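You operate a simulated robot arm through the tools that you are given. There is no shell and no other tool.

Carry out the task below with a simulated two-armed robot. There is one attempt and no reset: what you move stays moved.

TASK
Set the arc in the brown fixture to yellow light, brightest step.
Fine: plug of the green adapter in the beige box and slider in before you switch its teal socket on.

The check looks at the end state, three seconds after you hand in, the way a careful person would. Anything else that was tipped, shoved, dropped, spilled or broken makes it a failure.

THE ROBOT
Two 7-joint arms with fingered hands on one trunk that stands fixed in place. Base frame: the origin is at the foot of the trunk, x ahead of it, y to its left, z up; the work surface is at about z = 800. Readings come in mm, degrees, newtons and seconds.
The left shoulder is at [70, 153, 1122], the right one opposite. With the tool pointing down near the work surface each hand reaches from about 100 to 860 mm from the base axis, measured 20 degrees to its own side. Payload 3.9 kg a hand.
The TCP of each hand is the grasp point between the finger pads, 30 mm short of the fingertips. In the tool frame z runs along the fingers and y along their closing line. The gripper opens to 104 mm; its body begins 35 mm behind the TCP. The gripper is a hand of 4 fingers: y runs from the thumb to the fingers, the wrist lies at [-17, -104, -178] in the tool frame.
Orientation is told as [roll, pitch, yaw] about the base's x, y, z axes, in that order, counted from this pose: with the fingers straight down and the wrist toward the robot, the tool's x, y and z point along [0, 1, 0], [1, 0, 0] and [0, 0, -1] of the base frame.

THE INTERFACE
- The arms move only by the tool arm_command. It takes "left_moves", "right_moves" or both (then of equal length, played together; a hand with none holds still); each is a list of rows, each a list of 6 numbers: the shift along the tool's x, y, z in units of 30 mm (1.0 is 30 mm), then the turn, a rotation vector about the tool's x, y, z in units of 4 degrees (1.0 is 4 degrees). In form: [[x, y, z, ax, ay, az], ...]. A call has 1 to 20 rows; each row shifts and turns the commanded pose from where the row before left it, along the tool's axes as they then stand. A call with a number of a shift or a turn outside -1 to 1 is refused whole. Each row takes 0.2 s and may step no farther than 50 mm and 8.6 degrees from the row before; otherwise, the whole call is refused. Where a pose cannot be reached the arm comes as near as it can. A force on the tool above 90 N (or 10 N above the force at the start of the call, whichever is more), or a blocked arm, ends the call early, and 0.2 s more pass. In this call time passes only in rows, and 0.2 s behind the last. It gives the time, the measured TCP pose, the force on the tool (base axes), the opening and the grip force at its end, in the units of the frame above (readings bear some noise), with the torque about the TCP (base axes, N m) and any sound that the robot's microphone picked up.
- Cameras (640 x 400 px; columns grow to the right, rows downward): "scene" is now at [130, -46.7, 1370.3]; the picture's right is [-0.52, -0.85, -0.00], its down [-0.35, 0.21, -0.91] and it looks along [0.78, -0.48, -0.41] (base axes); focal length 373 px, centre (320, 200). "left" rides on the left gripper at [-66, -90, -126] in its tool frame; the picture's right is [-0.78, -0.30, 0.56], its down [0.57, -0.70, 0.42] and it looks along [0.26, 0.65, 0.71] (tool axes); focal length 275 px, centre (320, 200). "right" rides on the right gripper at [66, -90, -126] in its tool frame; the picture's right is [-0.78, 0.30, -0.56], its down [-0.57, -0.70, 0.42] and it looks along [-0.27, 0.65, 0.71] (tool axes); focal length 275 px, centre (320, 200).
- get_image(camera): a new picture of that camera. The clock stands still meanwhile.
- raise_lower(by): slides the trunk up (or, below 0, down) by that many mm; the arms and the scene camera ride with it, the base frame stays. It gives what a move gives, with no picture.
- set_fingers(index, middle, ring, thumb_bend, thumb_turn, hand): sets how far each is bent, from 0 (flat) to 1 (curled in); at 0.3 the hand is open as for a grip, at 0.7 the pads meet at the TCP. One left out holds its place. A second passes; each finger stops where it meets its share of the squeeze, and holds until it gets a number again. It is the only way to open and close the hand. It gives what a move gives, with no picture; readings hold the bend of each and the force on the fingers (four entries, about 0 where the hand has none), thumb and palm. thumb_turn goes from beside the hand (0) to across from the fingers (1), as for a grip.
- turn_head(pan, tilt): turns the head with the scene camera to pan (to the left, within 86 degrees either way) and tilt (down, from -29 to 69), counted from straight ahead of the robot. It gives what a move gives.
- point_at(camera, pixels): there is no depth. For up to 12 entries [column, row, z] of the newest picture of that camera ("zoom" is the newest enlarged one), the place [x, y] in the base frame at which the ray of that pixel passes the height z, good to about 2 mm. The clock stands still meanwhile.
- inspect(camera, box): a new picture of the part [left, top, right, bottom] of that camera's present view, enlarged. The clock stands still meanwhile.
- finish_job(): hands the job in; it is judged then, once.

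Unless the task says otherwise, let go and move clear before handing in.

The tools are called after "Call:" as name(argument=value, ...) on one line, values as JSON. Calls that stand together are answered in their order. arm_command: Moves the arms, as the interface text tells. Its arguments: {"type":"object","properties":{"left_moves":{"type":"array","items":{"type":"array","items":{"type":"number"}}},"right_moves":{"type":"array","items":{"type":"array","items":{"type":"number"}}}},"required":[]} The other tools are called the same way: raise_lower (by) moves the trunk up or down; set_fingers (index, middle, ring, thumb_bend, thumb_turn, hand) moves the fingers one by one; turn_head (pan, tilt) turns the head that bears the scene camera; get_image (camera) takes a picture; point_at (camera, pixels) gives the place at which the rays of pixels pass given heights; inspect (camera, box) takes an enlarged picture of a part of a camera's view; finish_job () hands the job in.

At the start:

```text
time_s: 0.0
left_tool_pos: [599.3, -96.4, 1179.1]
left_tool_rot: [0.1, 0.0, 0.0]
left_wrist_force: [0.4, 0.1, 0.5]
left_ft_torque: [0.03, 0.0, -0.04]
left_width: 103.9
left_finger_force: 0.1
left_shape: jaw
left_bend: [0.3, 0.3, 0.3, 0.3, 0.97]
left_finger forces: [0.1, 0.0, 0.0, 0.0, 0.0, 0.0]
right_tool_pos: [328.8, -510.6, 1160.1]
right_tool_rot: [-0.1, 0.0, 0.0]
right_wrist_force: [0.6, 1.1, -0.5]
right_ft_torque: [0.02, 0.02, -0.01]
right_width: 104.0
right_finger_force: 0.0
right_shape: jaw
right_bend: [0.3, 0.3, 0.3, 0.3, 0.97]
right_finger forces: [0.0, 0.0, 0.0, 0.0, 0.0, 0.0]
trunk travel left (down, up): [-575.0, 365.0]
head pan, tilt (commanded): [-31.4, 24.1]
```

scene: 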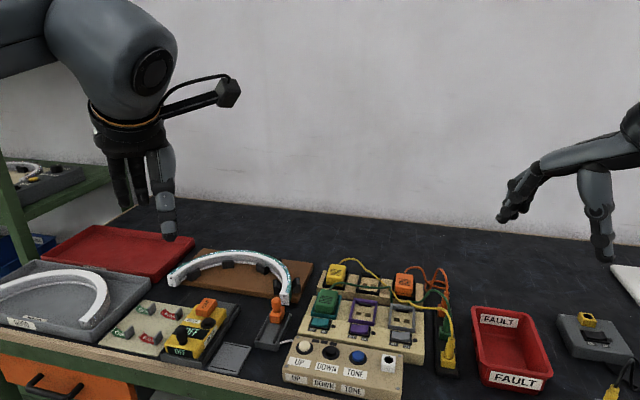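
right: 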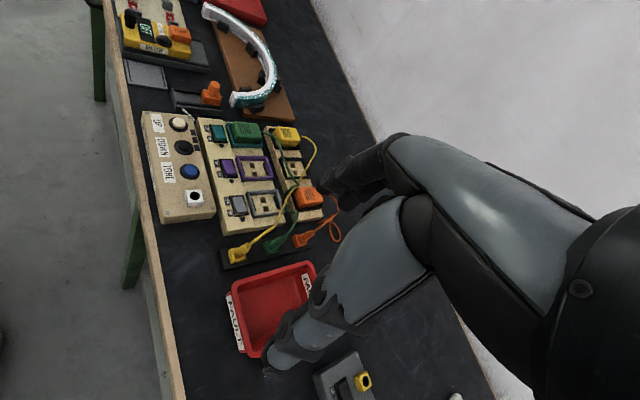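
left: 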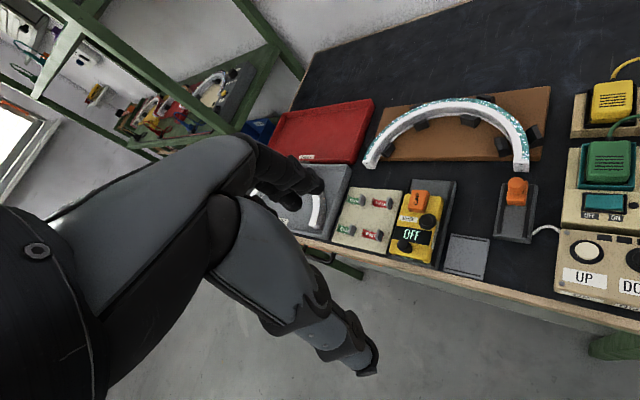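

The first pictures show a brown fixture with an arc (scene px ~230,270), a beige button box (UP/DOWN/TONE, ~345,365), and a socket board with a green adapter (~325,303). I'll enlarge these areas to understand the parts before moving anything.

Call:
inspect(camera="scene", box=[270, 250, 470, 400])

Call:
inspect(camera="scene", box=[90, 230, 310, 390])

Call:
inspect(camera="left", box=[330, 60, 640, 320])

Call:
inspect(camera="right", box=[110, 0, 350, 280])

```text
2.67 times, centred on (370, 325) of scene
```

zoom: 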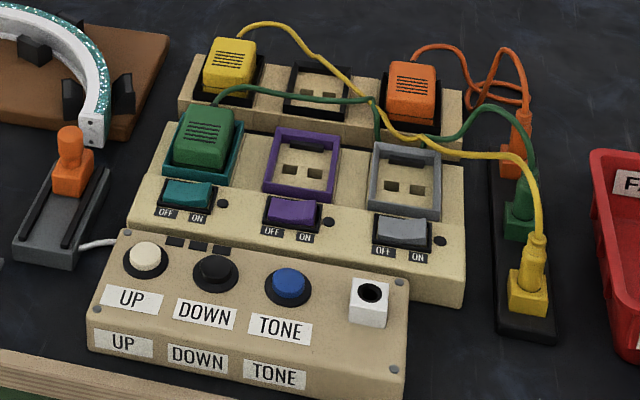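

```text
2.50 times, centred on (200, 310) of scene
```

zoom: 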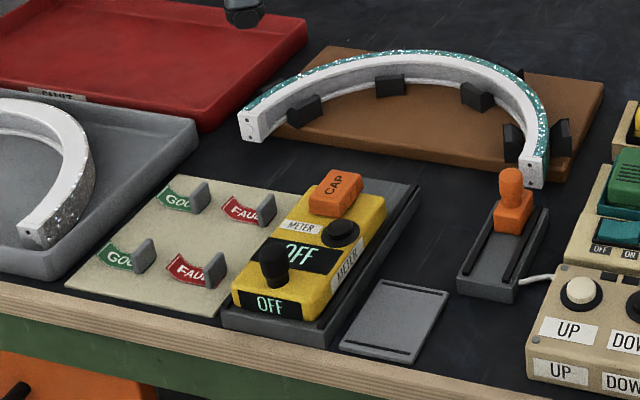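

```text
1.54 times, centred on (485, 190) of left
```

zoom: 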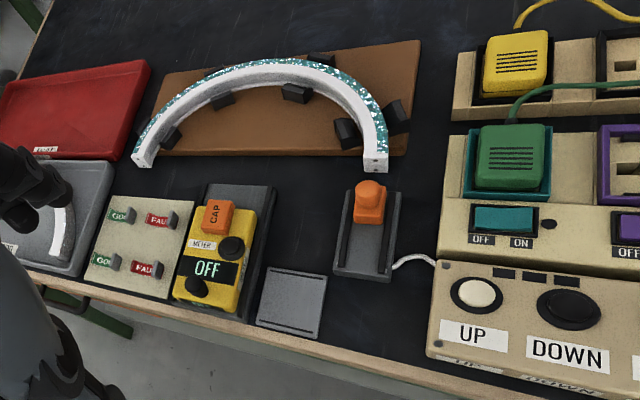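

```text
1.43 times, centred on (230, 140) of right
```

zoom: 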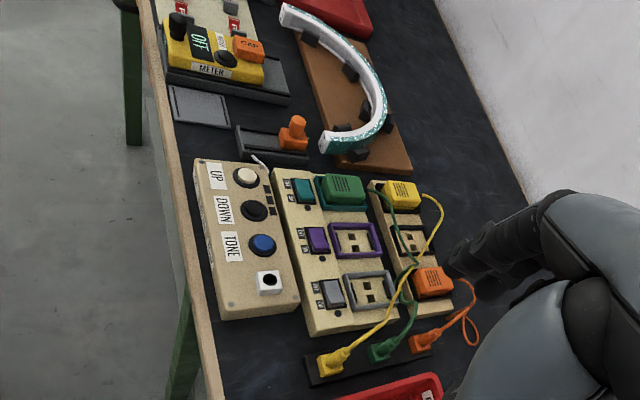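

The overview shows the parts: jack (white block with black hole) on the beige box at zoom-1 px (369,300), green plug parked in a black strip at (520,210), slider with an orange knob left of the box. I'll look closer at each one.

Call:
inspect(camera="scene", box=[410, 270, 490, 320])

Call:
inspect(camera="scene", box=[400, 280, 480, 390])

Call:
inspect(camera="scene", box=[250, 260, 330, 360])

Call:
inspect(camera="scene", box=[290, 310, 430, 400])

```text
8.00 times, centred on (450, 295) of scene
```

zoom: 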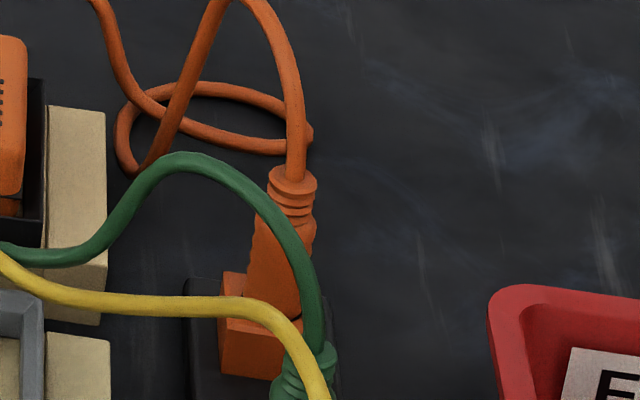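

```text
3.64 times, centred on (440, 335) of scene
```

zoom: 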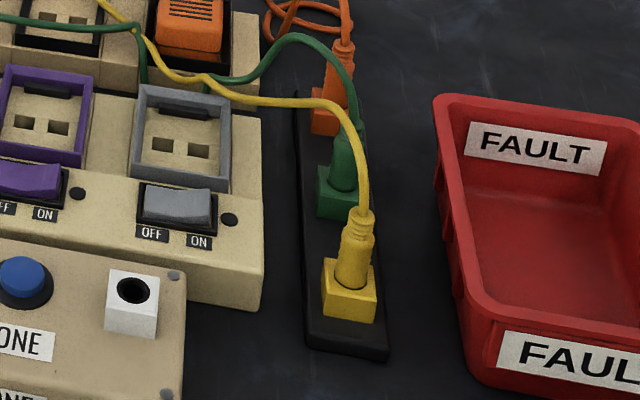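

```text
4.00 times, centred on (290, 310) of scene
```

zoom: 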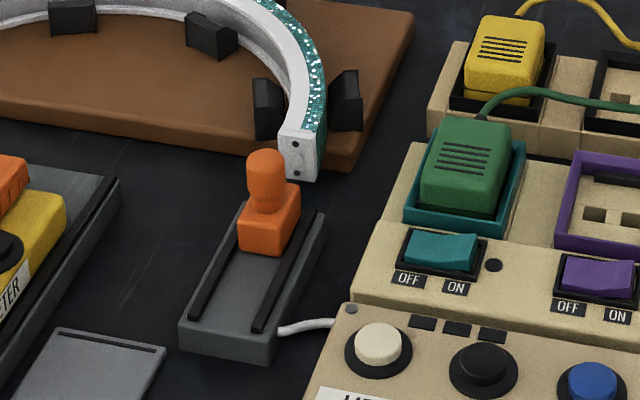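

```text
4.44 times, centred on (360, 355) of scene
```

zoom: 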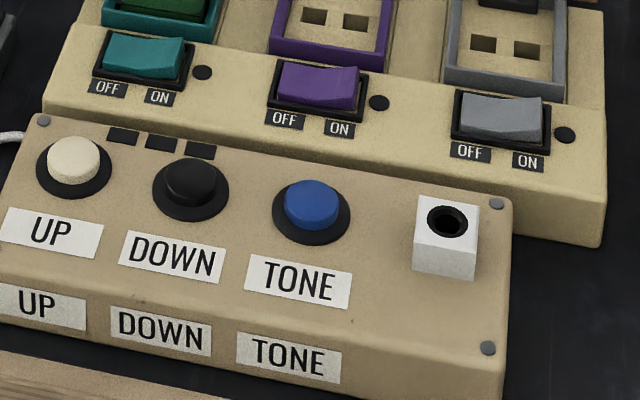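

The close-ups show a vertical jack hole at scene px (388.6,359.5) and three plugs parked upright (orange far, green middle, yellow near), with the yellow cord crossing over the green. I'll triangulate key points from the scene, right and left pictures.

Call:
point_at(camera="scene", pixels=[[388.6, 359.5, 850], [388.6, 359.5, 880], [388.6, 359.5, 910], [391, 301, 800], [373, 348, 800], [460, 377, 800], [444, 318, 820], [444, 318, 860], [444, 318, 900], [276, 310, 820], [276, 310, 860], [276, 300, 900]])

Call:
point_at(camera="right", pixels=[[193.6, 196, 850], [193.6, 196, 880], [193.6, 196, 910], [270, 247, 820], [270, 247, 860], [270, 247, 900], [211, 97, 820], [211, 97, 860], [211, 97, 900]])

Call:
inspect(camera="right", box=[210, 170, 350, 280])

```text
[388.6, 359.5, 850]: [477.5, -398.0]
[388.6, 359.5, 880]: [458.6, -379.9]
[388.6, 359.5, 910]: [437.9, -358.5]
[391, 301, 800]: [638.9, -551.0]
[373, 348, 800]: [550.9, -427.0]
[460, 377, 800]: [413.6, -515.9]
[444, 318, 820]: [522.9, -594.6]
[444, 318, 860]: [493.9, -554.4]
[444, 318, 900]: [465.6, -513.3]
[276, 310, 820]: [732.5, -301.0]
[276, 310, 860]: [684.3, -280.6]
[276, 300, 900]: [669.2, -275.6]
```

```text
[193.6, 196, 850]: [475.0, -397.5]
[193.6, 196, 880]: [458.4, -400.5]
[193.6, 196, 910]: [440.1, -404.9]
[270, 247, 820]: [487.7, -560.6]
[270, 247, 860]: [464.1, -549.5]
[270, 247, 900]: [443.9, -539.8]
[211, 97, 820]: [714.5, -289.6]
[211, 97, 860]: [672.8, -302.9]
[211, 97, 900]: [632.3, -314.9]
```

```text
3.64 times, centred on (280, 225) of right
```

zoom: 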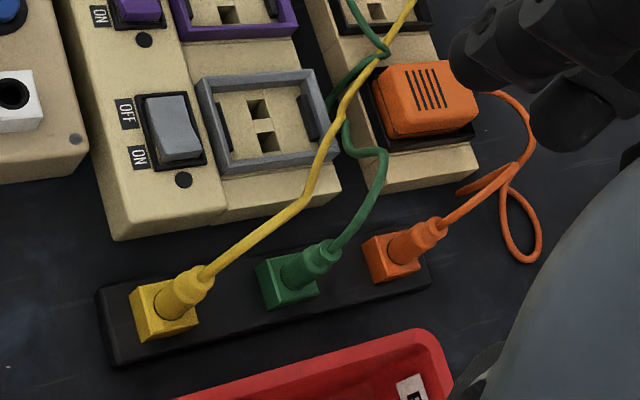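

The triangulation puts the jack hole at about (476,-398,850) and the green plug near (485,-555). I'll lower the right hand straight down 160 mm through free air so its camera sees the plug strip closely.

Call:
arm_command(right_moves=[[0, 0, 0.9, 0, 0, 0], [0, 0, 0.9, 0, 0, 0], [0, 0, 0.9, 0, 0, 0], [0, 0, 0.9, 0, 0, 0], [0, 0, 0.9, 0, 0, 0], [0, 0, 0.8, 0, 0, 0]])

Call:
get_image(camera="right")

Call:
inspect(camera="right", box=[0, 0, 320, 200])

Call:
get_image(camera="scene")

```text
time_s: 1.4
left_tool_pos: [598.7, -96.0, 1179.3]
left_tool_rot: [0.0, 0.0, 0.1]
left_wrist_force: [-0.7, -1.0, 0.1]
left_ft_torque: [0.0, 0.01, -0.02]
left_width: 103.3
left_finger_force: 0.0
left_shape: jaw
left_bend: [0.3, 0.3, 0.3, 0.3, 0.97]
left_finger forces: [0.0, 0.0, 0.1, 0.0, 0.1, 0.0]
right_tool_pos: [328.1, -509.2, 1000.1]
right_tool_rot: [0.0, -0.2, 0.0]
right_wrist_force: [-0.2, -0.4, 0.0]
right_ft_torque: [-0.01, -0.01, 0.0]
right_width: 103.9
right_finger_force: 0.1
right_shape: jaw
right_bend: [0.3, 0.3, 0.3, 0.3, 0.97]
right_finger forces: [0.0, 0.1, 0.0, 0.0, 0.0, 0.0]
trunk travel left (down, up): [-575.0, 365.0]
head pan, tilt (commanded): [-31.4, 24.1]
```

```text
taken
```

right: 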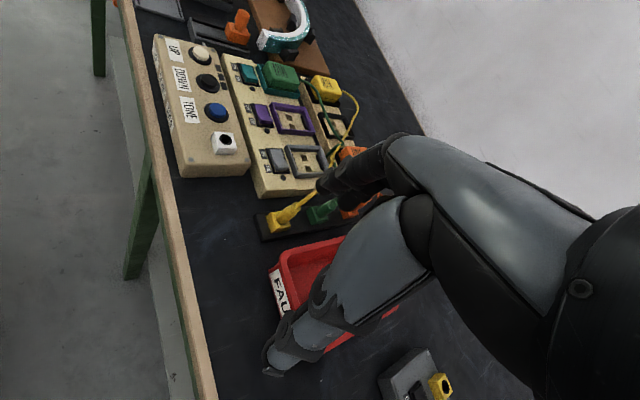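

```text
2.00 times, centred on (160, 100) of right
```

zoom: 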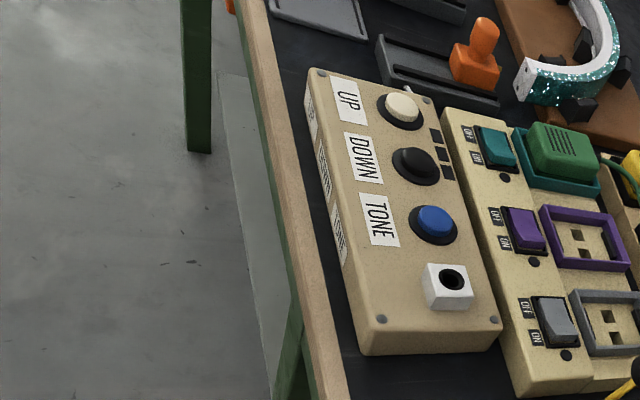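

```text
taken
```

scene: 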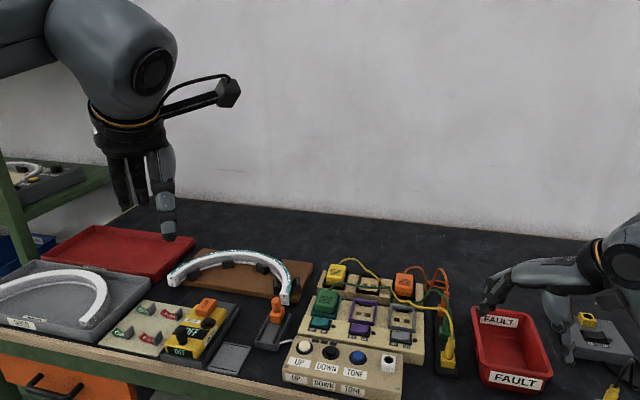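

The lowered right camera now has the forearm covering the plugs, but the beige box (zoom px 400,210) and slider (478,55) are clear. I'll zoom the scene camera on the plugs and slider for shape details.

Call:
inspect(camera="scene", box=[420, 285, 470, 335])

Call:
inspect(camera="scene", box=[420, 325, 480, 385])

Call:
inspect(camera="scene", box=[250, 280, 310, 350])

Call:
inspect(camera="scene", box=[540, 290, 640, 400])

```text
8.00 times, centred on (445, 310) of scene
```

zoom: 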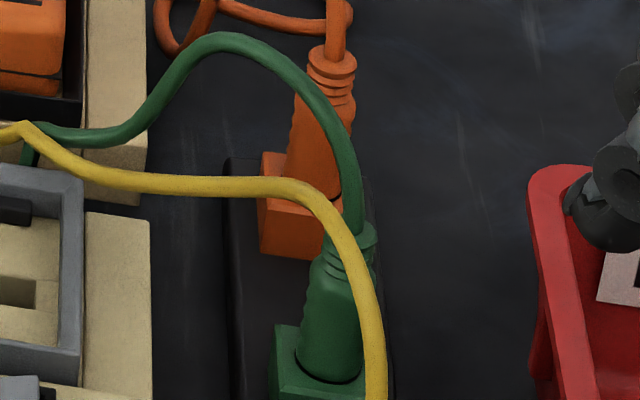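

```text
6.67 times, centred on (450, 355) of scene
```

zoom: 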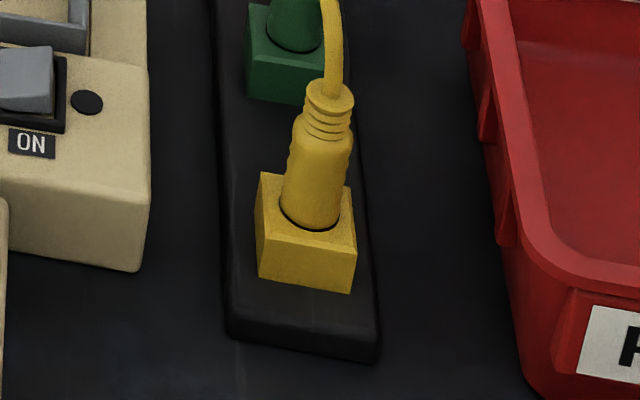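

```text
5.71 times, centred on (280, 315) of scene
```

zoom: 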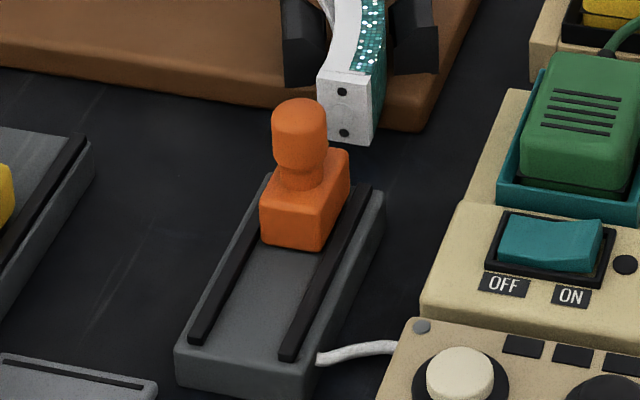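

```text
3.64 times, centred on (590, 345) of scene
```

zoom: 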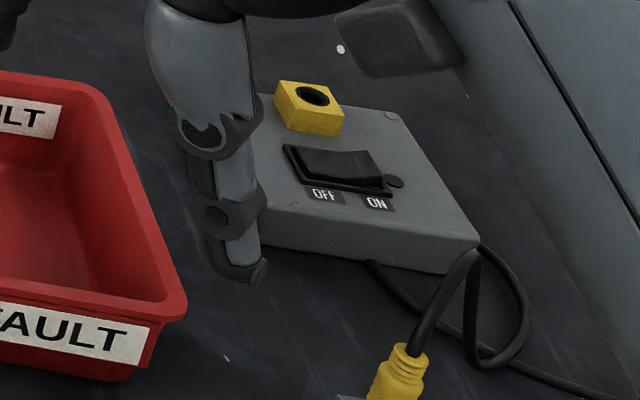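

The slider carriage sits on rails lined up with the arc's two-hole end face, and each plug is a tapered body with a ridged collar standing upright in a coloured block. I'll get positions for plugs, buttons, switch and slider with the scene rays.

Call:
point_at(camera="scene", pixels=[[448.75, 315.6, 860], [448.75, 315.6, 880], [448.75, 315.6, 900], [446.25, 330, 830], [446.25, 330, 850], [451.5, 339.3, 880], [448.8, 357.25, 840], [443, 295, 880], [436.5, 375.2, 800], [459, 379, 800]])

Call:
point_at(camera="scene", pixels=[[304.4, 346, 840], [330.7, 351.2, 840], [358.4, 356.1, 840], [322, 323, 840], [322, 323, 860], [276, 305, 840], [276, 305, 860], [276, 305, 880], [276, 300, 880]])

Call:
point_at(camera="right", pixels=[[201, 53, 840], [207.5, 82, 840], [216, 111, 840], [225, 139, 850], [248, 74, 840], [248, 74, 860], [242, 15, 860], [242, 15, 880], [242, 15, 900]])

```text
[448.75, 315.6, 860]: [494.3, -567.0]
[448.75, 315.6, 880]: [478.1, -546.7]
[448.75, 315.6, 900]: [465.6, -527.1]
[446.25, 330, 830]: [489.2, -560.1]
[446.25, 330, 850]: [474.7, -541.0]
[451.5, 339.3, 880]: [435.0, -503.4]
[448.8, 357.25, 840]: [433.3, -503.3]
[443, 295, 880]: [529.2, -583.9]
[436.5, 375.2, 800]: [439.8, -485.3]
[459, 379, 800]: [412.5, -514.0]
```

```text
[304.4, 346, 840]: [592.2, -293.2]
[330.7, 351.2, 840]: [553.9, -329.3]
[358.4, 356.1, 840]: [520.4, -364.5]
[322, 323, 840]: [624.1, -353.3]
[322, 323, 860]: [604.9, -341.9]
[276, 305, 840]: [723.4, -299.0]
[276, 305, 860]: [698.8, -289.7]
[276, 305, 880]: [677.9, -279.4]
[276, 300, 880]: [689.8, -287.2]
```

```text
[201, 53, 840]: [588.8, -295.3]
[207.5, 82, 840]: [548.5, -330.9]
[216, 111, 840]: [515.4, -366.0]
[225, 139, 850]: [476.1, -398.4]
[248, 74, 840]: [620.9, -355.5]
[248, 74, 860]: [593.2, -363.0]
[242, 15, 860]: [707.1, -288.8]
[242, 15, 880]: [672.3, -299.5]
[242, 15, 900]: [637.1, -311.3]
```

Rays agree: UP ≈ (590,-294,840), DOWN ≈ (550,-330), TONE ≈ (517,-365), jack ≈ (476,-398,850), green plug collar ≈ (491,-563,863); bench and boxes lie at about -47.6° yaw. I'll turn the head right to see the right hand's finger layout, the FAULT bin and the strip.

Call:
turn_head(pan=-58, tilt=34)

Call:
get_image(camera="scene")

Call:
inspect(camera="scene", box=[300, 100, 500, 260])

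```text
time_s: 2.3
left_tool_pos: [598.0, -96.7, 1178.9]
left_tool_rot: [0.0, 0.1, 0.0]
left_wrist_force: [-0.3, -0.1, 0.4]
left_ft_torque: [0.01, 0.02, 0.0]
left_width: 103.4
left_finger_force: 0.0
left_shape: jaw
left_bend: [0.3, 0.3, 0.3, 0.3, 0.97]
left_finger forces: [0.0, 0.0, 0.0, 0.1, 0.0, 0.1]
right_tool_pos: [327.6, -509.5, 1000.2]
right_tool_rot: [0.0, 0.0, 0.0]
right_wrist_force: [-0.1, 0.5, 0.0]
right_ft_torque: [0.02, 0.0, 0.02]
right_width: 103.6
right_finger_force: 0.1
right_shape: jaw
right_bend: [0.3, 0.3, 0.3, 0.3, 0.97]
right_finger forces: [0.0, 0.0, 0.1, 0.0, 0.1, 0.1]
trunk travel left (down, up): [-575.0, 365.0]
head pan, tilt (commanded): [-58.0, 34.0]
```

```text
taken
```

scene: 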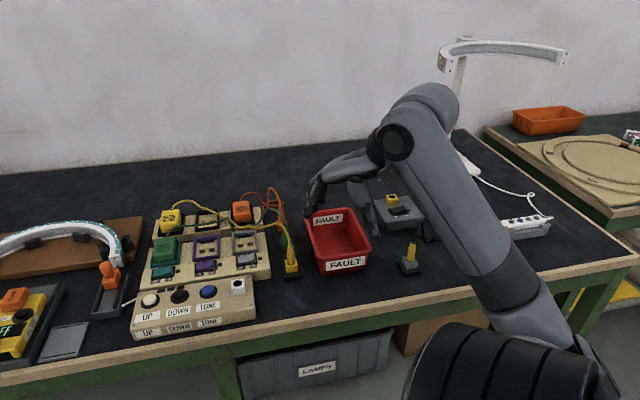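

```text
2.50 times, centred on (400, 180) of scene
```

zoom: 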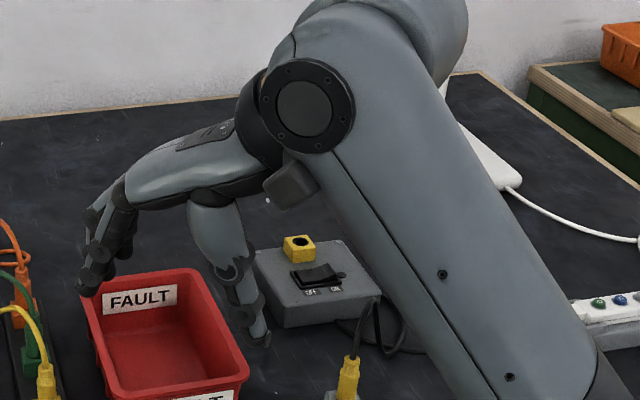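

This view shows the hand clearly (index/thumb gap) and the strip next to the FAULT bin. I'll enlarge the strip area and the button box from this viewpoint.

Call:
inspect(camera="scene", box=[230, 180, 390, 290])

Call:
inspect(camera="scene", box=[255, 185, 315, 285])

Call:
inspect(camera="scene", box=[290, 120, 400, 220])

```text
3.64 times, centred on (310, 235) of scene
```

zoom: 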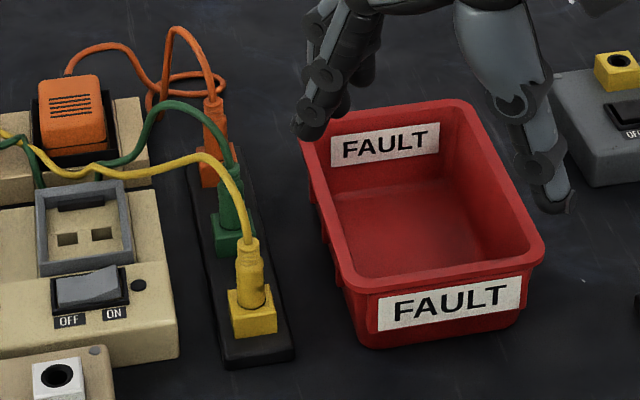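

```text
4.00 times, centred on (285, 235) of scene
```

zoom: 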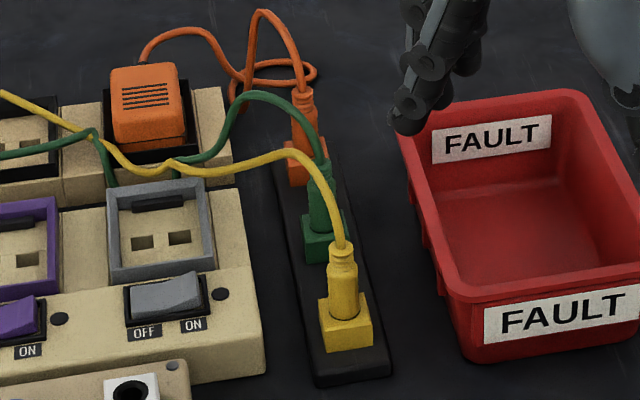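

```text
4.00 times, centred on (345, 170) of scene
```

zoom: 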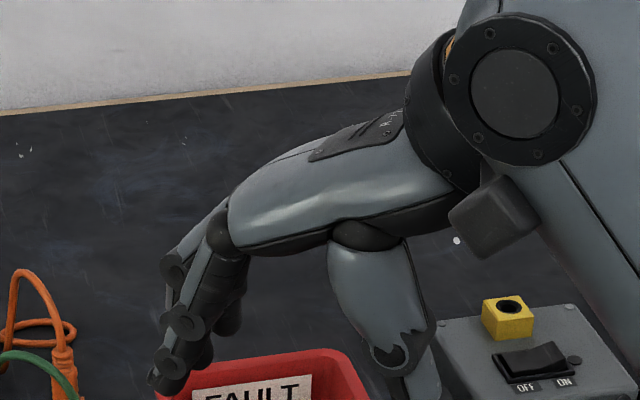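

From this view the strip, plugs and bin are clear: plug collars at zoom px (318,170) and (340,250), bin front-left rim corner at scene (315,257). I'll triangulate the bin rim and plug from this viewpoint before choosing the grasp tilt.

Call:
point_at(camera="scene", pixels=[[315, 257.5, 850], [315, 257.5, 870], [315, 257.5, 890], [304.5, 208.7, 850], [304.5, 208.7, 870], [284.5, 219, 860], [284.5, 238, 822], [290.7, 240, 862], [291, 257, 822], [252.6, 270.8, 800], [316.5, 272, 800]])

Call:
inspect(camera="right", box=[250, 180, 410, 290])

```text
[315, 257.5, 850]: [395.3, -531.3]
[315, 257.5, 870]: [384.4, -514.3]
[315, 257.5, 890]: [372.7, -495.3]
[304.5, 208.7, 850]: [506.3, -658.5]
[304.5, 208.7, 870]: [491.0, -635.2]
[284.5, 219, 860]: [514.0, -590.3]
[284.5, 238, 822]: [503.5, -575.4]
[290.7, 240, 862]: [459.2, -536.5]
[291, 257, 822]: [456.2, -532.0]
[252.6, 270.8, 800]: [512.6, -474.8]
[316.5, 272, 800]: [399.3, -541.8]
```

```text
3.64 times, centred on (330, 235) of right
```

zoom: 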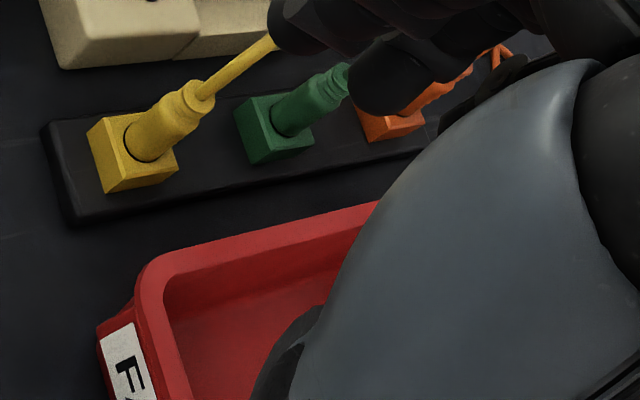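

The right-camera close-up shows yellow plug base (zoom 152,150), collar (195,90), green base (295,125) and bin rim corner (150,262). I'll take rays for those to pin down heights.

Call:
point_at(camera="right", pixels=[[283.3, 252, 850], [283.3, 252, 870], [283.8, 221.3, 822], [295.7, 204.8, 850], [295.7, 204.8, 862], [323.1, 214.4, 822], [323.1, 214.4, 832], [330, 203, 850], [330, 203, 862]])

Call:
point_at(camera="scene", pixels=[[290.7, 240, 850], [291, 257, 830], [284.5, 219, 850], [284.5, 219, 870], [284.5, 238, 832]])

```text
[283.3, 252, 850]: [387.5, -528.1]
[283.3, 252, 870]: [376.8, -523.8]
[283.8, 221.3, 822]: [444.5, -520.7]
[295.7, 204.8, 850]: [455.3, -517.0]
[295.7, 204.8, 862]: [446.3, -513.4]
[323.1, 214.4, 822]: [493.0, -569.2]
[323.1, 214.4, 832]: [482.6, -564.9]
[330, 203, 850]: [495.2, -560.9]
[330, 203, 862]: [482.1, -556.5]
```

```text
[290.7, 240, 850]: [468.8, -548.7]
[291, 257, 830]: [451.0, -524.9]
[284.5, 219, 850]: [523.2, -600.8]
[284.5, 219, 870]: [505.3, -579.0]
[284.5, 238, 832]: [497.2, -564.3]
```

I mis-scaled the plug pixels; the right ones are yellow collar (290,247.5), base (291.3,264.5), green collar (284.5,227), base (285,243). Bin rim comes out at about z=857 along its left side. Re-reading the plug rays.

Call:
point_at(camera="scene", pixels=[[290, 247.5, 850], [290, 247.5, 862], [290, 247.5, 874], [291.3, 264.5, 816], [291.3, 264.5, 826], [284.5, 227, 850], [284.5, 227, 862], [284.5, 227, 874], [285, 243, 816], [285, 243, 826]])

Call:
inspect(camera="scene", box=[265, 205, 310, 285])

```text
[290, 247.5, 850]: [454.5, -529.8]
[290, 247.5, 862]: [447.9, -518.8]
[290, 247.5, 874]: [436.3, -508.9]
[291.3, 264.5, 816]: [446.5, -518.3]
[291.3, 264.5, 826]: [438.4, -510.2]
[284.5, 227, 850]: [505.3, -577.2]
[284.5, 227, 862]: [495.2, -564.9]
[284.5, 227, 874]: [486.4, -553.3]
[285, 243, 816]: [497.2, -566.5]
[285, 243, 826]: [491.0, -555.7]
```

```text
5.00 times, centred on (288, 245) of scene
```

zoom: 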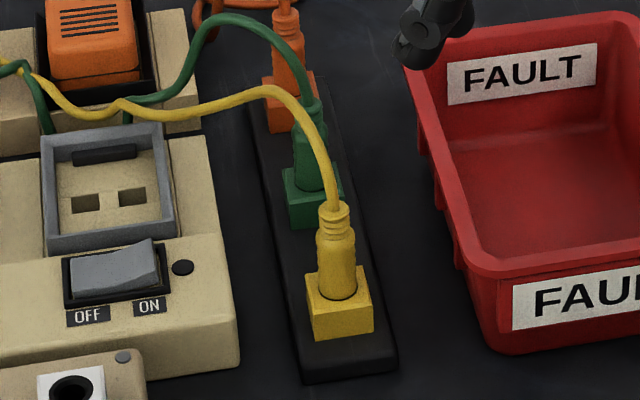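

Plug geometry is settled: green axis ≈ (493.5,-565), block top ≈ 820, collar top ≈ 863, neighbours 65 mm away along the strip; bin rim ≈ 857. I'll yaw the right hand -47.6° and tilt 30° (palm toward the bin side) in free air at z=1000, then look.

Call:
arm_command(right_moves=[[0, 0, 0, 0, 0, 1], [0, 0, 0, 0, 0, 1], [0, 0, 0, 0, 0, 1], [0, 0, 0, 0, 0, 1], [0, 0, 0, 0, 0, 1], [0, 0, 0, 0, 0, 1], [0, 0, 0, 0, 0, 1], [0, 0, 0, 0, 0, 1], [0, 0, 0, 0, 0, 1], [0, 0, 0, 0, 0, 1], [0, 0, 0, 0, 0, 1], [0, 0, 0, 0, 0, 0.9], [0, 0, 0, 0, 0.94, 0], [0, 0, 0, 0, 0.94, 0], [0, 0, 0, 0, 0.94, 0], [0, 0, 0, 0, 0.94, 0], [0, 0, 0, 0, 0.94, 0], [0, 0, 0, 0, 0.94, 0], [0, 0, 0, 0, 0.94, 0], [0, 0, 0, 0, 0.94, 0]])

Call:
get_image(camera="scene")

Call:
get_image(camera="right")

```text
time_s: 6.5
left_tool_pos: [598.3, -96.7, 1179.2]
left_tool_rot: [0.0, 0.0, 0.0]
left_wrist_force: [-0.3, 0.3, 0.6]
left_ft_torque: [-0.02, 0.01, -0.02]
left_width: 103.8
left_finger_force: 0.0
left_shape: jaw
left_bend: [0.3, 0.3, 0.3, 0.3, 0.97]
left_finger forces: [0.1, 0.0, 0.0, 0.0, 0.0, 0.1]
right_tool_pos: [328.8, -511.3, 1001.0]
right_tool_rot: [30.2, 0.0, -47.6]
right_wrist_force: [-0.1, 1.0, -0.2]
right_ft_torque: [0.01, -0.03, -0.04]
right_width: 103.5
right_finger_force: 0.0
right_shape: jaw
right_bend: [0.3, 0.3, 0.3, 0.3, 0.97]
right_finger forces: [0.1, 0.0, 0.1, 0.0, 0.0, 0.0]
trunk travel left (down, up): [-575.0, 365.0]
head pan, tilt (commanded): [-58.0, 34.0]
```

```text
taken
```

scene: 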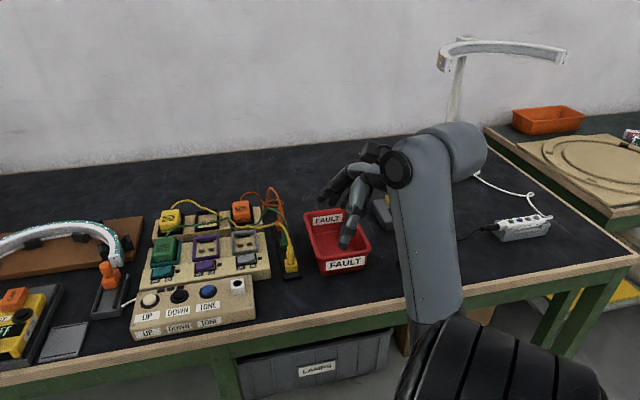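

```text
taken
```

right: 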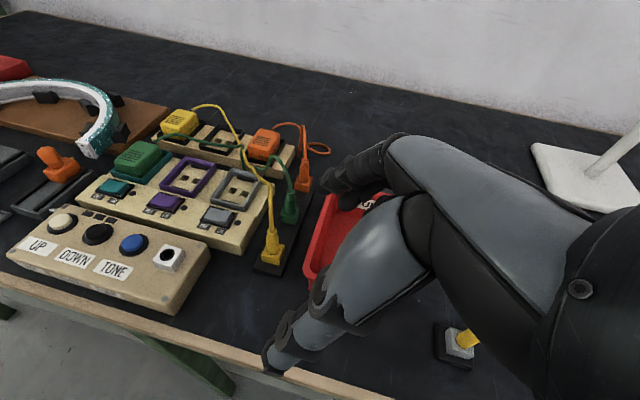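

Rotation is right ([30.2,0,-47.6]) and the right camera now shows the plugs and both cords clearly around px (285,200). I'll enlarge that region.

Call:
inspect(camera="right", box=[120, 90, 340, 280])

Call:
inspect(camera="right", box=[230, 140, 330, 270])

Call:
inspect(camera="scene", box=[300, 130, 420, 260])

```text
2.11 times, centred on (230, 185) of right
```

zoom: 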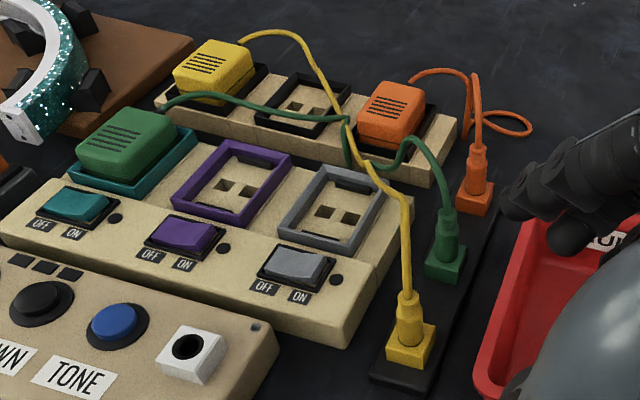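

```text
3.08 times, centred on (280, 205) of right
```

zoom: 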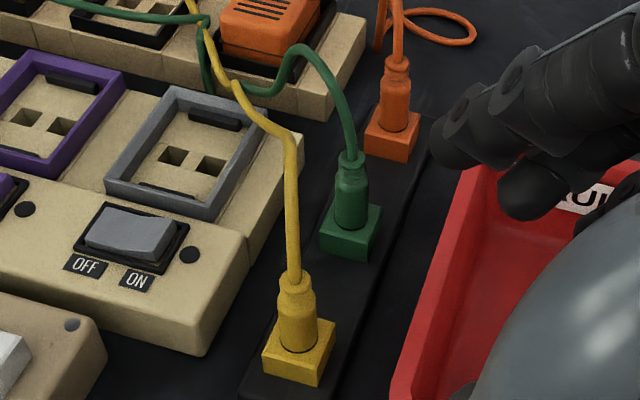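

```text
3.08 times, centred on (360, 195) of scene
```

zoom: 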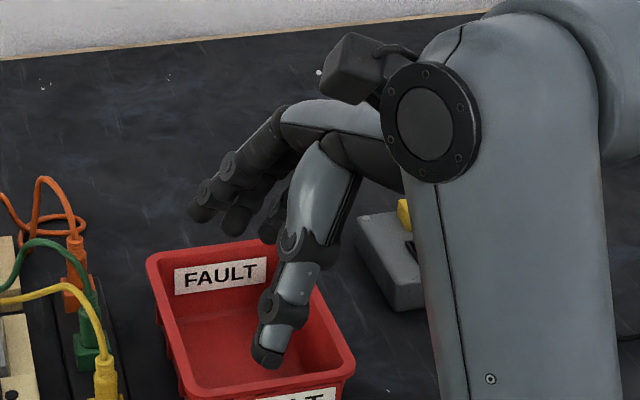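

The cords drape loosely to the left (green at zoom-2 (300,50), yellow rising from (295,280) to (290,150)), leaving the bin side free, so the tilted approach from that side suits. I'll pre-close the fingers to about half opening so they fit between the neighbours.

Call:
set_fingers(hand="right", index=0.5, middle=0.5, ring=0.5, thumb_bend=0.5, thumb_turn=1)

Call:
get_image(camera="right")

Call:
inspect(camera="scene", box=[300, 130, 420, 260])

Call:
get_image(camera="left")

```text
time_s: 7.5
left_tool_pos: [598.0, -96.2, 1179.0]
left_tool_rot: [0.0, 0.0, -0.1]
left_wrist_force: [0.3, 0.2, -0.2]
left_ft_torque: [-0.03, 0.0, 0.0]
left_width: 103.6
left_finger_force: 0.0
left_shape: jaw
left_bend: [0.3, 0.3, 0.3, 0.3, 0.97]
left_finger forces: [0.0, 0.0, 0.0, 0.1, 0.0, 0.0]
right_tool_pos: [328.8, -510.2, 1001.8]
right_tool_rot: [30.1, 0.0, -47.6]
right_wrist_force: [0.3, -0.9, 0.5]
right_ft_torque: [-0.01, -0.04, 0.0]
right_width: 54.2
right_finger_force: 0.0
right_shape: fingers
right_bend: [0.5, 0.5, 0.5, 0.5, 1.0]
right_finger forces: [0.1, 0.0, 0.0, 0.0, 0.1, 0.0]
trunk travel left (down, up): [-575.0, 365.0]
head pan, tilt (commanded): [-58.0, 34.0]
```

```text
taken
```

right: 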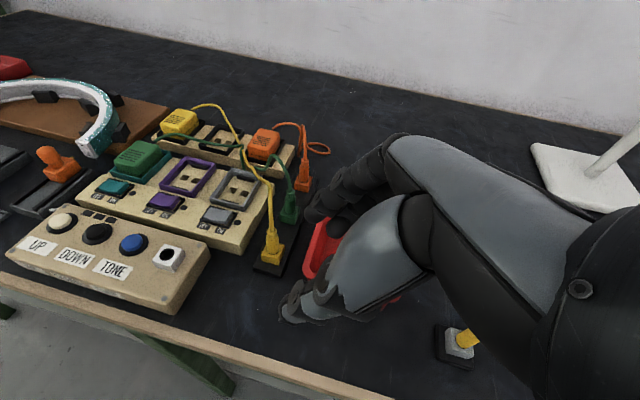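

```text
3.08 times, centred on (360, 195) of scene
```

zoom: 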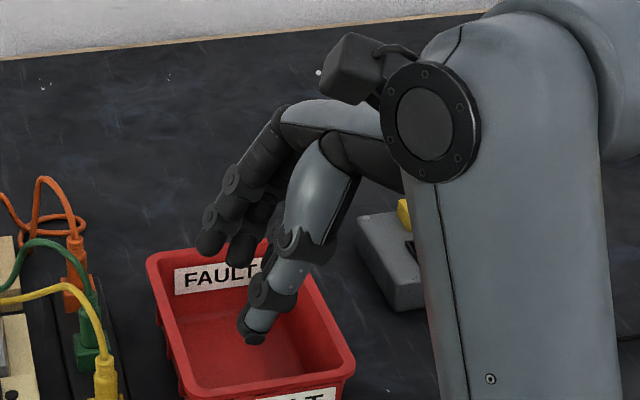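

```text
taken
```

left: 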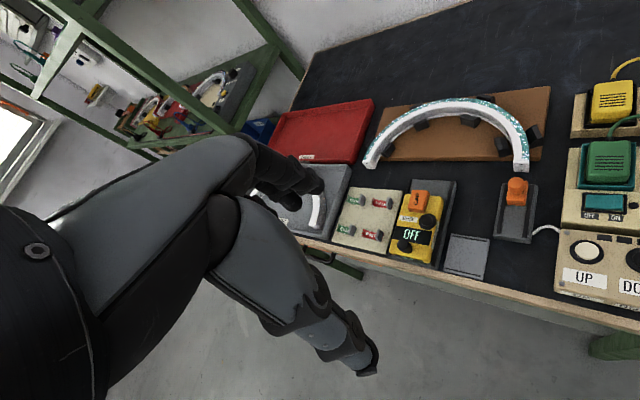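

Opening is 54 mm as wanted. I'll move 151 mm along the strip direction at height 1001 and then 80 mm along the fingers, stopping 90 mm short of the green plug, and look.

Call:
arm_command(right_moves=[[0, 0.84, 0, 0, 0, 0], [0, 0.84, 0, 0, 0, 0], [0, 0.84, 0, 0, 0, 0], [0, 0.84, 0, 0, 0, 0], [0, 0.84, 0, 0, 0, 0], [0, 0.84, 0, 0, 0, 0], [0, 0, 0.88, 0, 0, 0], [0, 0, 0.89, 0, 0, 0], [0, 0, 0.89, 0, 0, 0]])

Call:
get_image(camera="right")

Call:
inspect(camera="scene", box=[240, 140, 400, 260])

```text
time_s: 9.5
left_tool_pos: [599.4, -96.6, 1177.9]
left_tool_rot: [0.0, 0.0, -0.1]
left_wrist_force: [-0.4, -0.5, 0.5]
left_ft_torque: [-0.01, -0.01, -0.05]
left_width: 103.8
left_finger_force: 0.1
left_shape: jaw
left_bend: [0.3, 0.3, 0.3, 0.3, 0.97]
left_finger forces: [0.0, 0.1, 0.0, 0.0, 0.0, 0.0]
right_tool_pos: [460.2, -594.9, 931.4]
right_tool_rot: [30.1, 0.1, -47.6]
right_wrist_force: [-0.7, 0.1, -0.2]
right_ft_torque: [0.01, 0.04, -0.01]
right_width: 54.1
right_finger_force: 0.1
right_shape: fingers
right_bend: [0.5, 0.5, 0.5, 0.5, 1.0]
right_finger forces: [0.0, 0.0, 0.0, 0.0, 0.0, 0.0]
trunk travel left (down, up): [-575.0, 365.0]
head pan, tilt (commanded): [-58.0, 34.0]
```

```text
taken
```

right: 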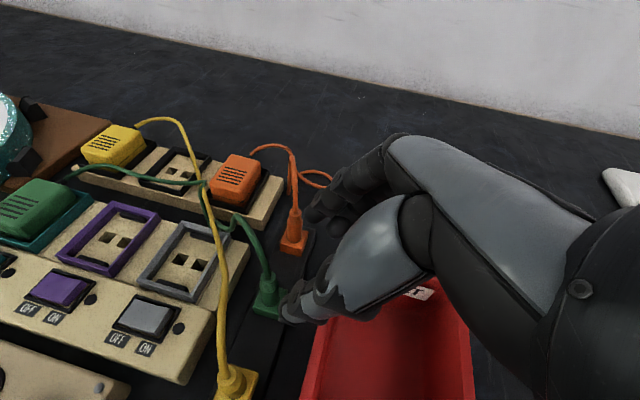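

```text
3.33 times, centred on (320, 200) of scene
```

zoom: 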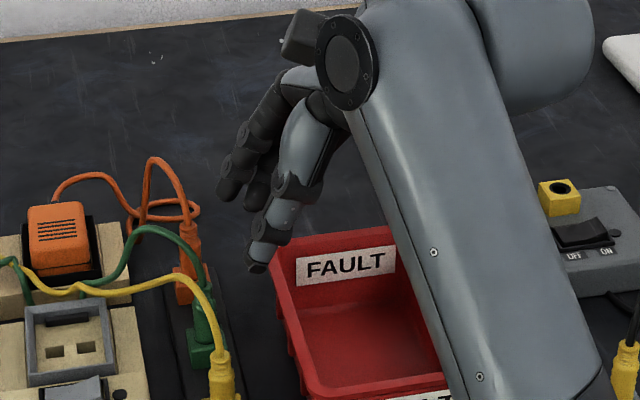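

The pose matches the plan, and the plug should appear at px (269,278) if my position is right. I'll zoom in to check before advancing.

Call:
inspect(camera="right", box=[200, 200, 360, 340])

Call:
inspect(camera="scene", box=[270, 180, 330, 260])

```text
2.86 times, centred on (280, 270) of right
```

zoom: 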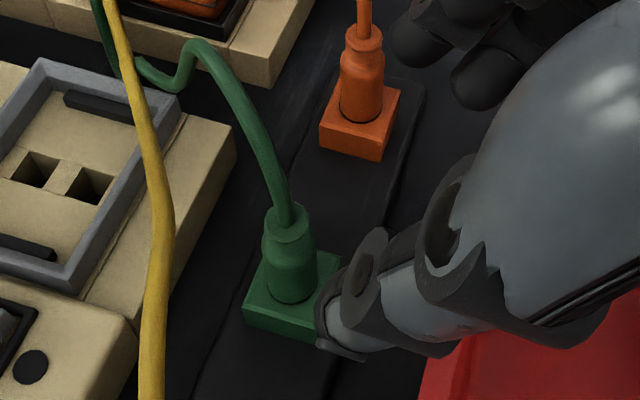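

```text
5.00 times, centred on (300, 220) of scene
```

zoom: 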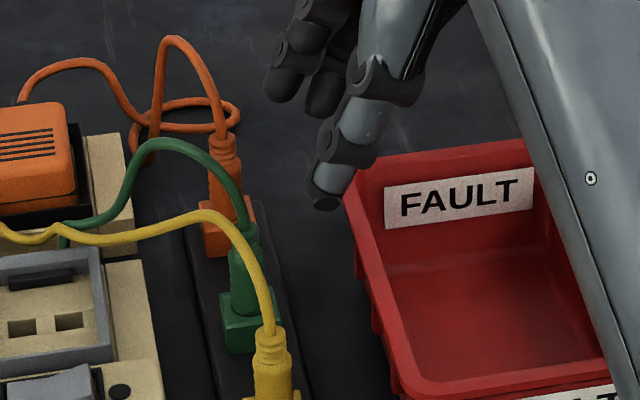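

The plug's collar top is at px (268.8,277.7), shoulder (268.8,285.7), base (269.5,301.5). I'll get rays for those for a refined plug axis.

Call:
point_at(camera="right", pixels=[[268.8, 277.7, 863], [268.8, 285.7, 850], [269.5, 301.5, 822], [268.8, 277.7, 870]])

```text
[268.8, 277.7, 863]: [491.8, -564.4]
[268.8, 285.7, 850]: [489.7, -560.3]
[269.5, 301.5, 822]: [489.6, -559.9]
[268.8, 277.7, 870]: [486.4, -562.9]
```

The close view puts the green axis at about (490.5,-561.5), i.e. ~3.5 mm toward the operator from my first estimate. I'll shift -3.5 mm along the closing line and advance 48 mm, then check clearances.

Call:
arm_command(right_moves=[[0, -0.12, 0.5, 0, 0, 0], [0, 0, 0.55, 0, 0, 0], [0, 0, 0.55, 0, 0, 0]])

Call:
inspect(camera="right", box=[200, 180, 360, 320])

Call:
inspect(camera="scene", box=[260, 170, 340, 260])

```text
time_s: 10.3
left_tool_pos: [599.2, -96.8, 1179.3]
left_tool_rot: [-0.1, 0.0, 0.0]
left_wrist_force: [0.3, -0.3, -0.2]
left_ft_torque: [-0.01, 0.0, -0.01]
left_width: 103.6
left_finger_force: 0.0
left_shape: jaw
left_bend: [0.3, 0.3, 0.3, 0.3, 0.97]
left_finger forces: [0.0, 0.0, 0.0, 0.0, 0.1, 0.0]
right_tool_pos: [475.0, -575.3, 890.8]
right_tool_rot: [30.0, 0.0, -47.6]
right_wrist_force: [-0.5, 0.0, 0.3]
right_ft_torque: [0.0, 0.0, 0.0]
right_width: 54.0
right_finger_force: 0.1
right_shape: fingers
right_bend: [0.5, 0.5, 0.5, 0.5, 1.0]
right_finger forces: [0.0, 0.1, 0.0, 0.0, 0.1, 0.0]
trunk travel left (down, up): [-575.0, 365.0]
head pan, tilt (commanded): [-58.0, 34.0]
```

```text
2.86 times, centred on (280, 250) of right
```

zoom: 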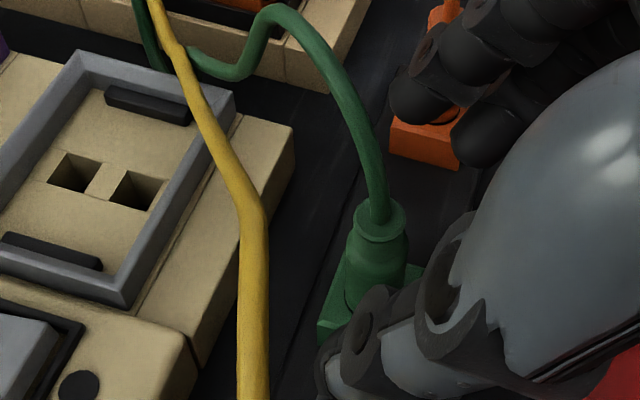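

```text
4.44 times, centred on (300, 215) of scene
```

zoom: 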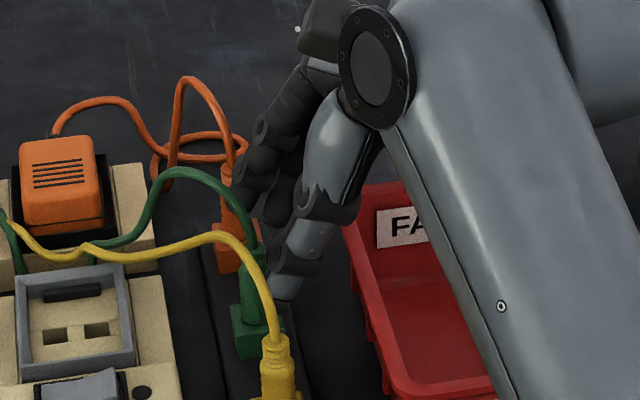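

The thumb is lining up in front of the green plug and the fingers are close to the orange plug (zoom px (420,90)). I'll narrow the opening to about 38 mm for more clearance to both neighbours before the last advance.

Call:
set_fingers(hand="right", index=0.565, middle=0.565, ring=0.565, thumb_bend=0.565)

Call:
inspect(camera="right", box=[200, 180, 360, 320])

Call:
inspect(camera="scene", box=[270, 180, 330, 250])

```text
time_s: 11.3
left_tool_pos: [600.1, -97.3, 1178.6]
left_tool_rot: [-0.1, 0.1, 0.0]
left_wrist_force: [0.0, 0.9, 0.5]
left_ft_torque: [0.01, 0.01, -0.01]
left_width: 103.9
left_finger_force: 0.1
left_shape: jaw
left_bend: [0.3, 0.3, 0.3, 0.3, 0.97]
left_finger forces: [0.1, 0.0, 0.0, 0.0, 0.0, 0.1]
right_tool_pos: [474.8, -576.6, 891.4]
right_tool_rot: [30.1, 0.0, -47.5]
right_wrist_force: [0.4, -0.2, 0.0]
right_ft_torque: [-0.03, 0.01, 0.0]
right_width: 38.8
right_finger_force: 0.0
right_shape: fingers
right_bend: [0.56, 0.56, 0.56, 0.56, 1.0]
right_finger forces: [0.0, 0.0, 0.0, 0.0, 0.0, 0.0]
trunk travel left (down, up): [-575.0, 365.0]
head pan, tilt (commanded): [-58.0, 34.0]
```

```text
2.86 times, centred on (280, 250) of right
```

zoom: 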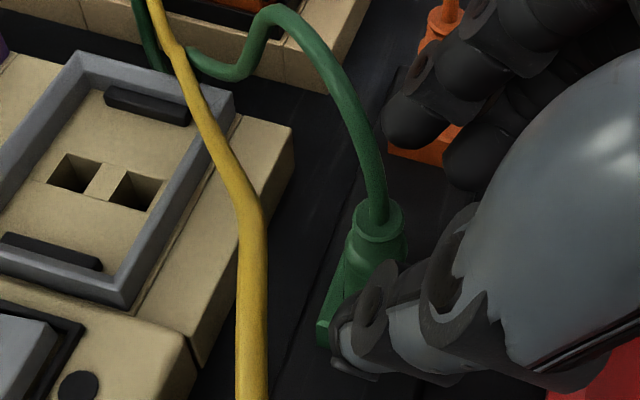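

```text
5.71 times, centred on (300, 215) of scene
```

zoom: 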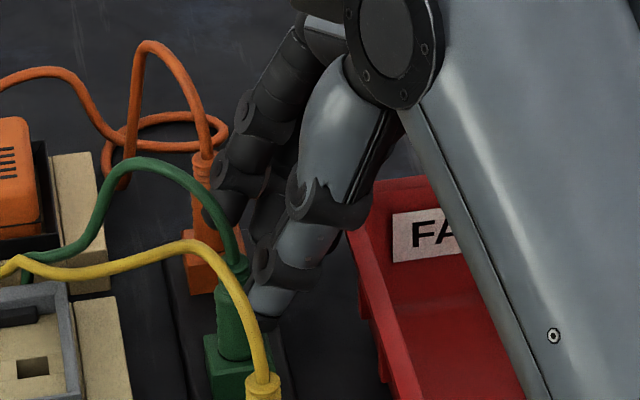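

With the 39 mm opening the plug (collar at zoom (378,220)) lies exactly on the finger axis by calculation, 43 mm ahead. I'll advance 30 mm and check again.

Call:
arm_command(right_moves=[[0, 0, 0.33, 0, 0, 0], [0, 0, 0.33, 0, 0, 0], [0, 0, 0.33, 0, 0, 0]])

Call:
inspect(camera="right", box=[240, 160, 400, 300])

Call:
inspect(camera="scene", box=[270, 190, 330, 260])

```text
time_s: 12.1
left_tool_pos: [598.6, -96.5, 1178.8]
left_tool_rot: [0.0, 0.0, 0.0]
left_wrist_force: [-0.3, -1.3, 0.0]
left_ft_torque: [0.04, -0.01, 0.04]
left_width: 103.6
left_finger_force: 0.0
left_shape: jaw
left_bend: [0.3, 0.3, 0.3, 0.3, 0.97]
left_finger forces: [0.0, 0.0, 0.1, 0.1, 0.0, 0.0]
right_tool_pos: [486.4, -564.0, 864.7]
right_tool_rot: [30.1, 0.0, -47.7]
right_wrist_force: [1.1, 1.4, 1.7]
right_ft_torque: [-0.07, -0.01, 0.03]
right_width: 38.8
right_finger_force: 0.3
right_shape: fingers
right_bend: [0.56, 0.56, 0.56, 0.56, 1.0]
right_finger forces: [0.1, 0.0, 1.5, 0.0, 0.0, 0.0]
trunk travel left (down, up): [-575.0, 365.0]
head pan, tilt (commanded): [-58.0, 34.0]
```

```text
2.86 times, centred on (320, 230) of right
```

zoom: 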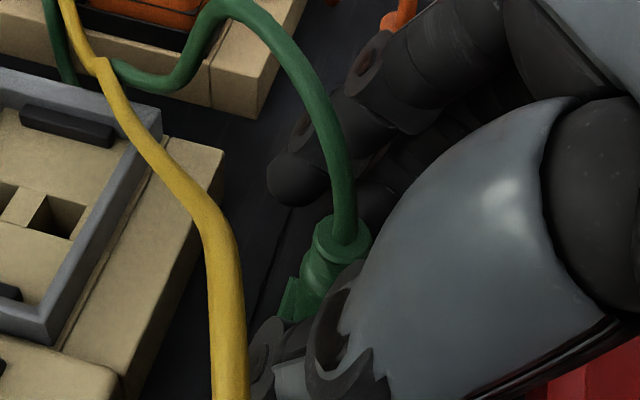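

```text
5.71 times, centred on (300, 225) of scene
```

zoom: 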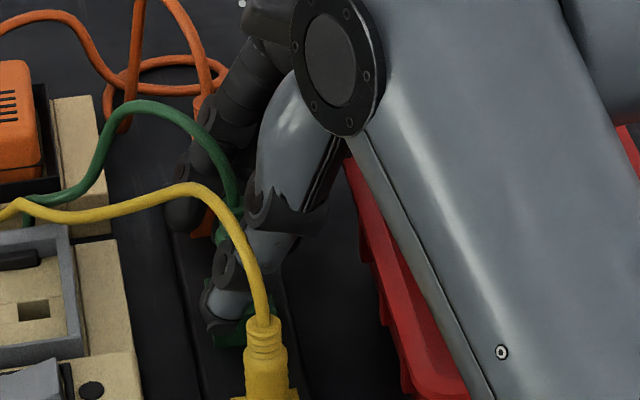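

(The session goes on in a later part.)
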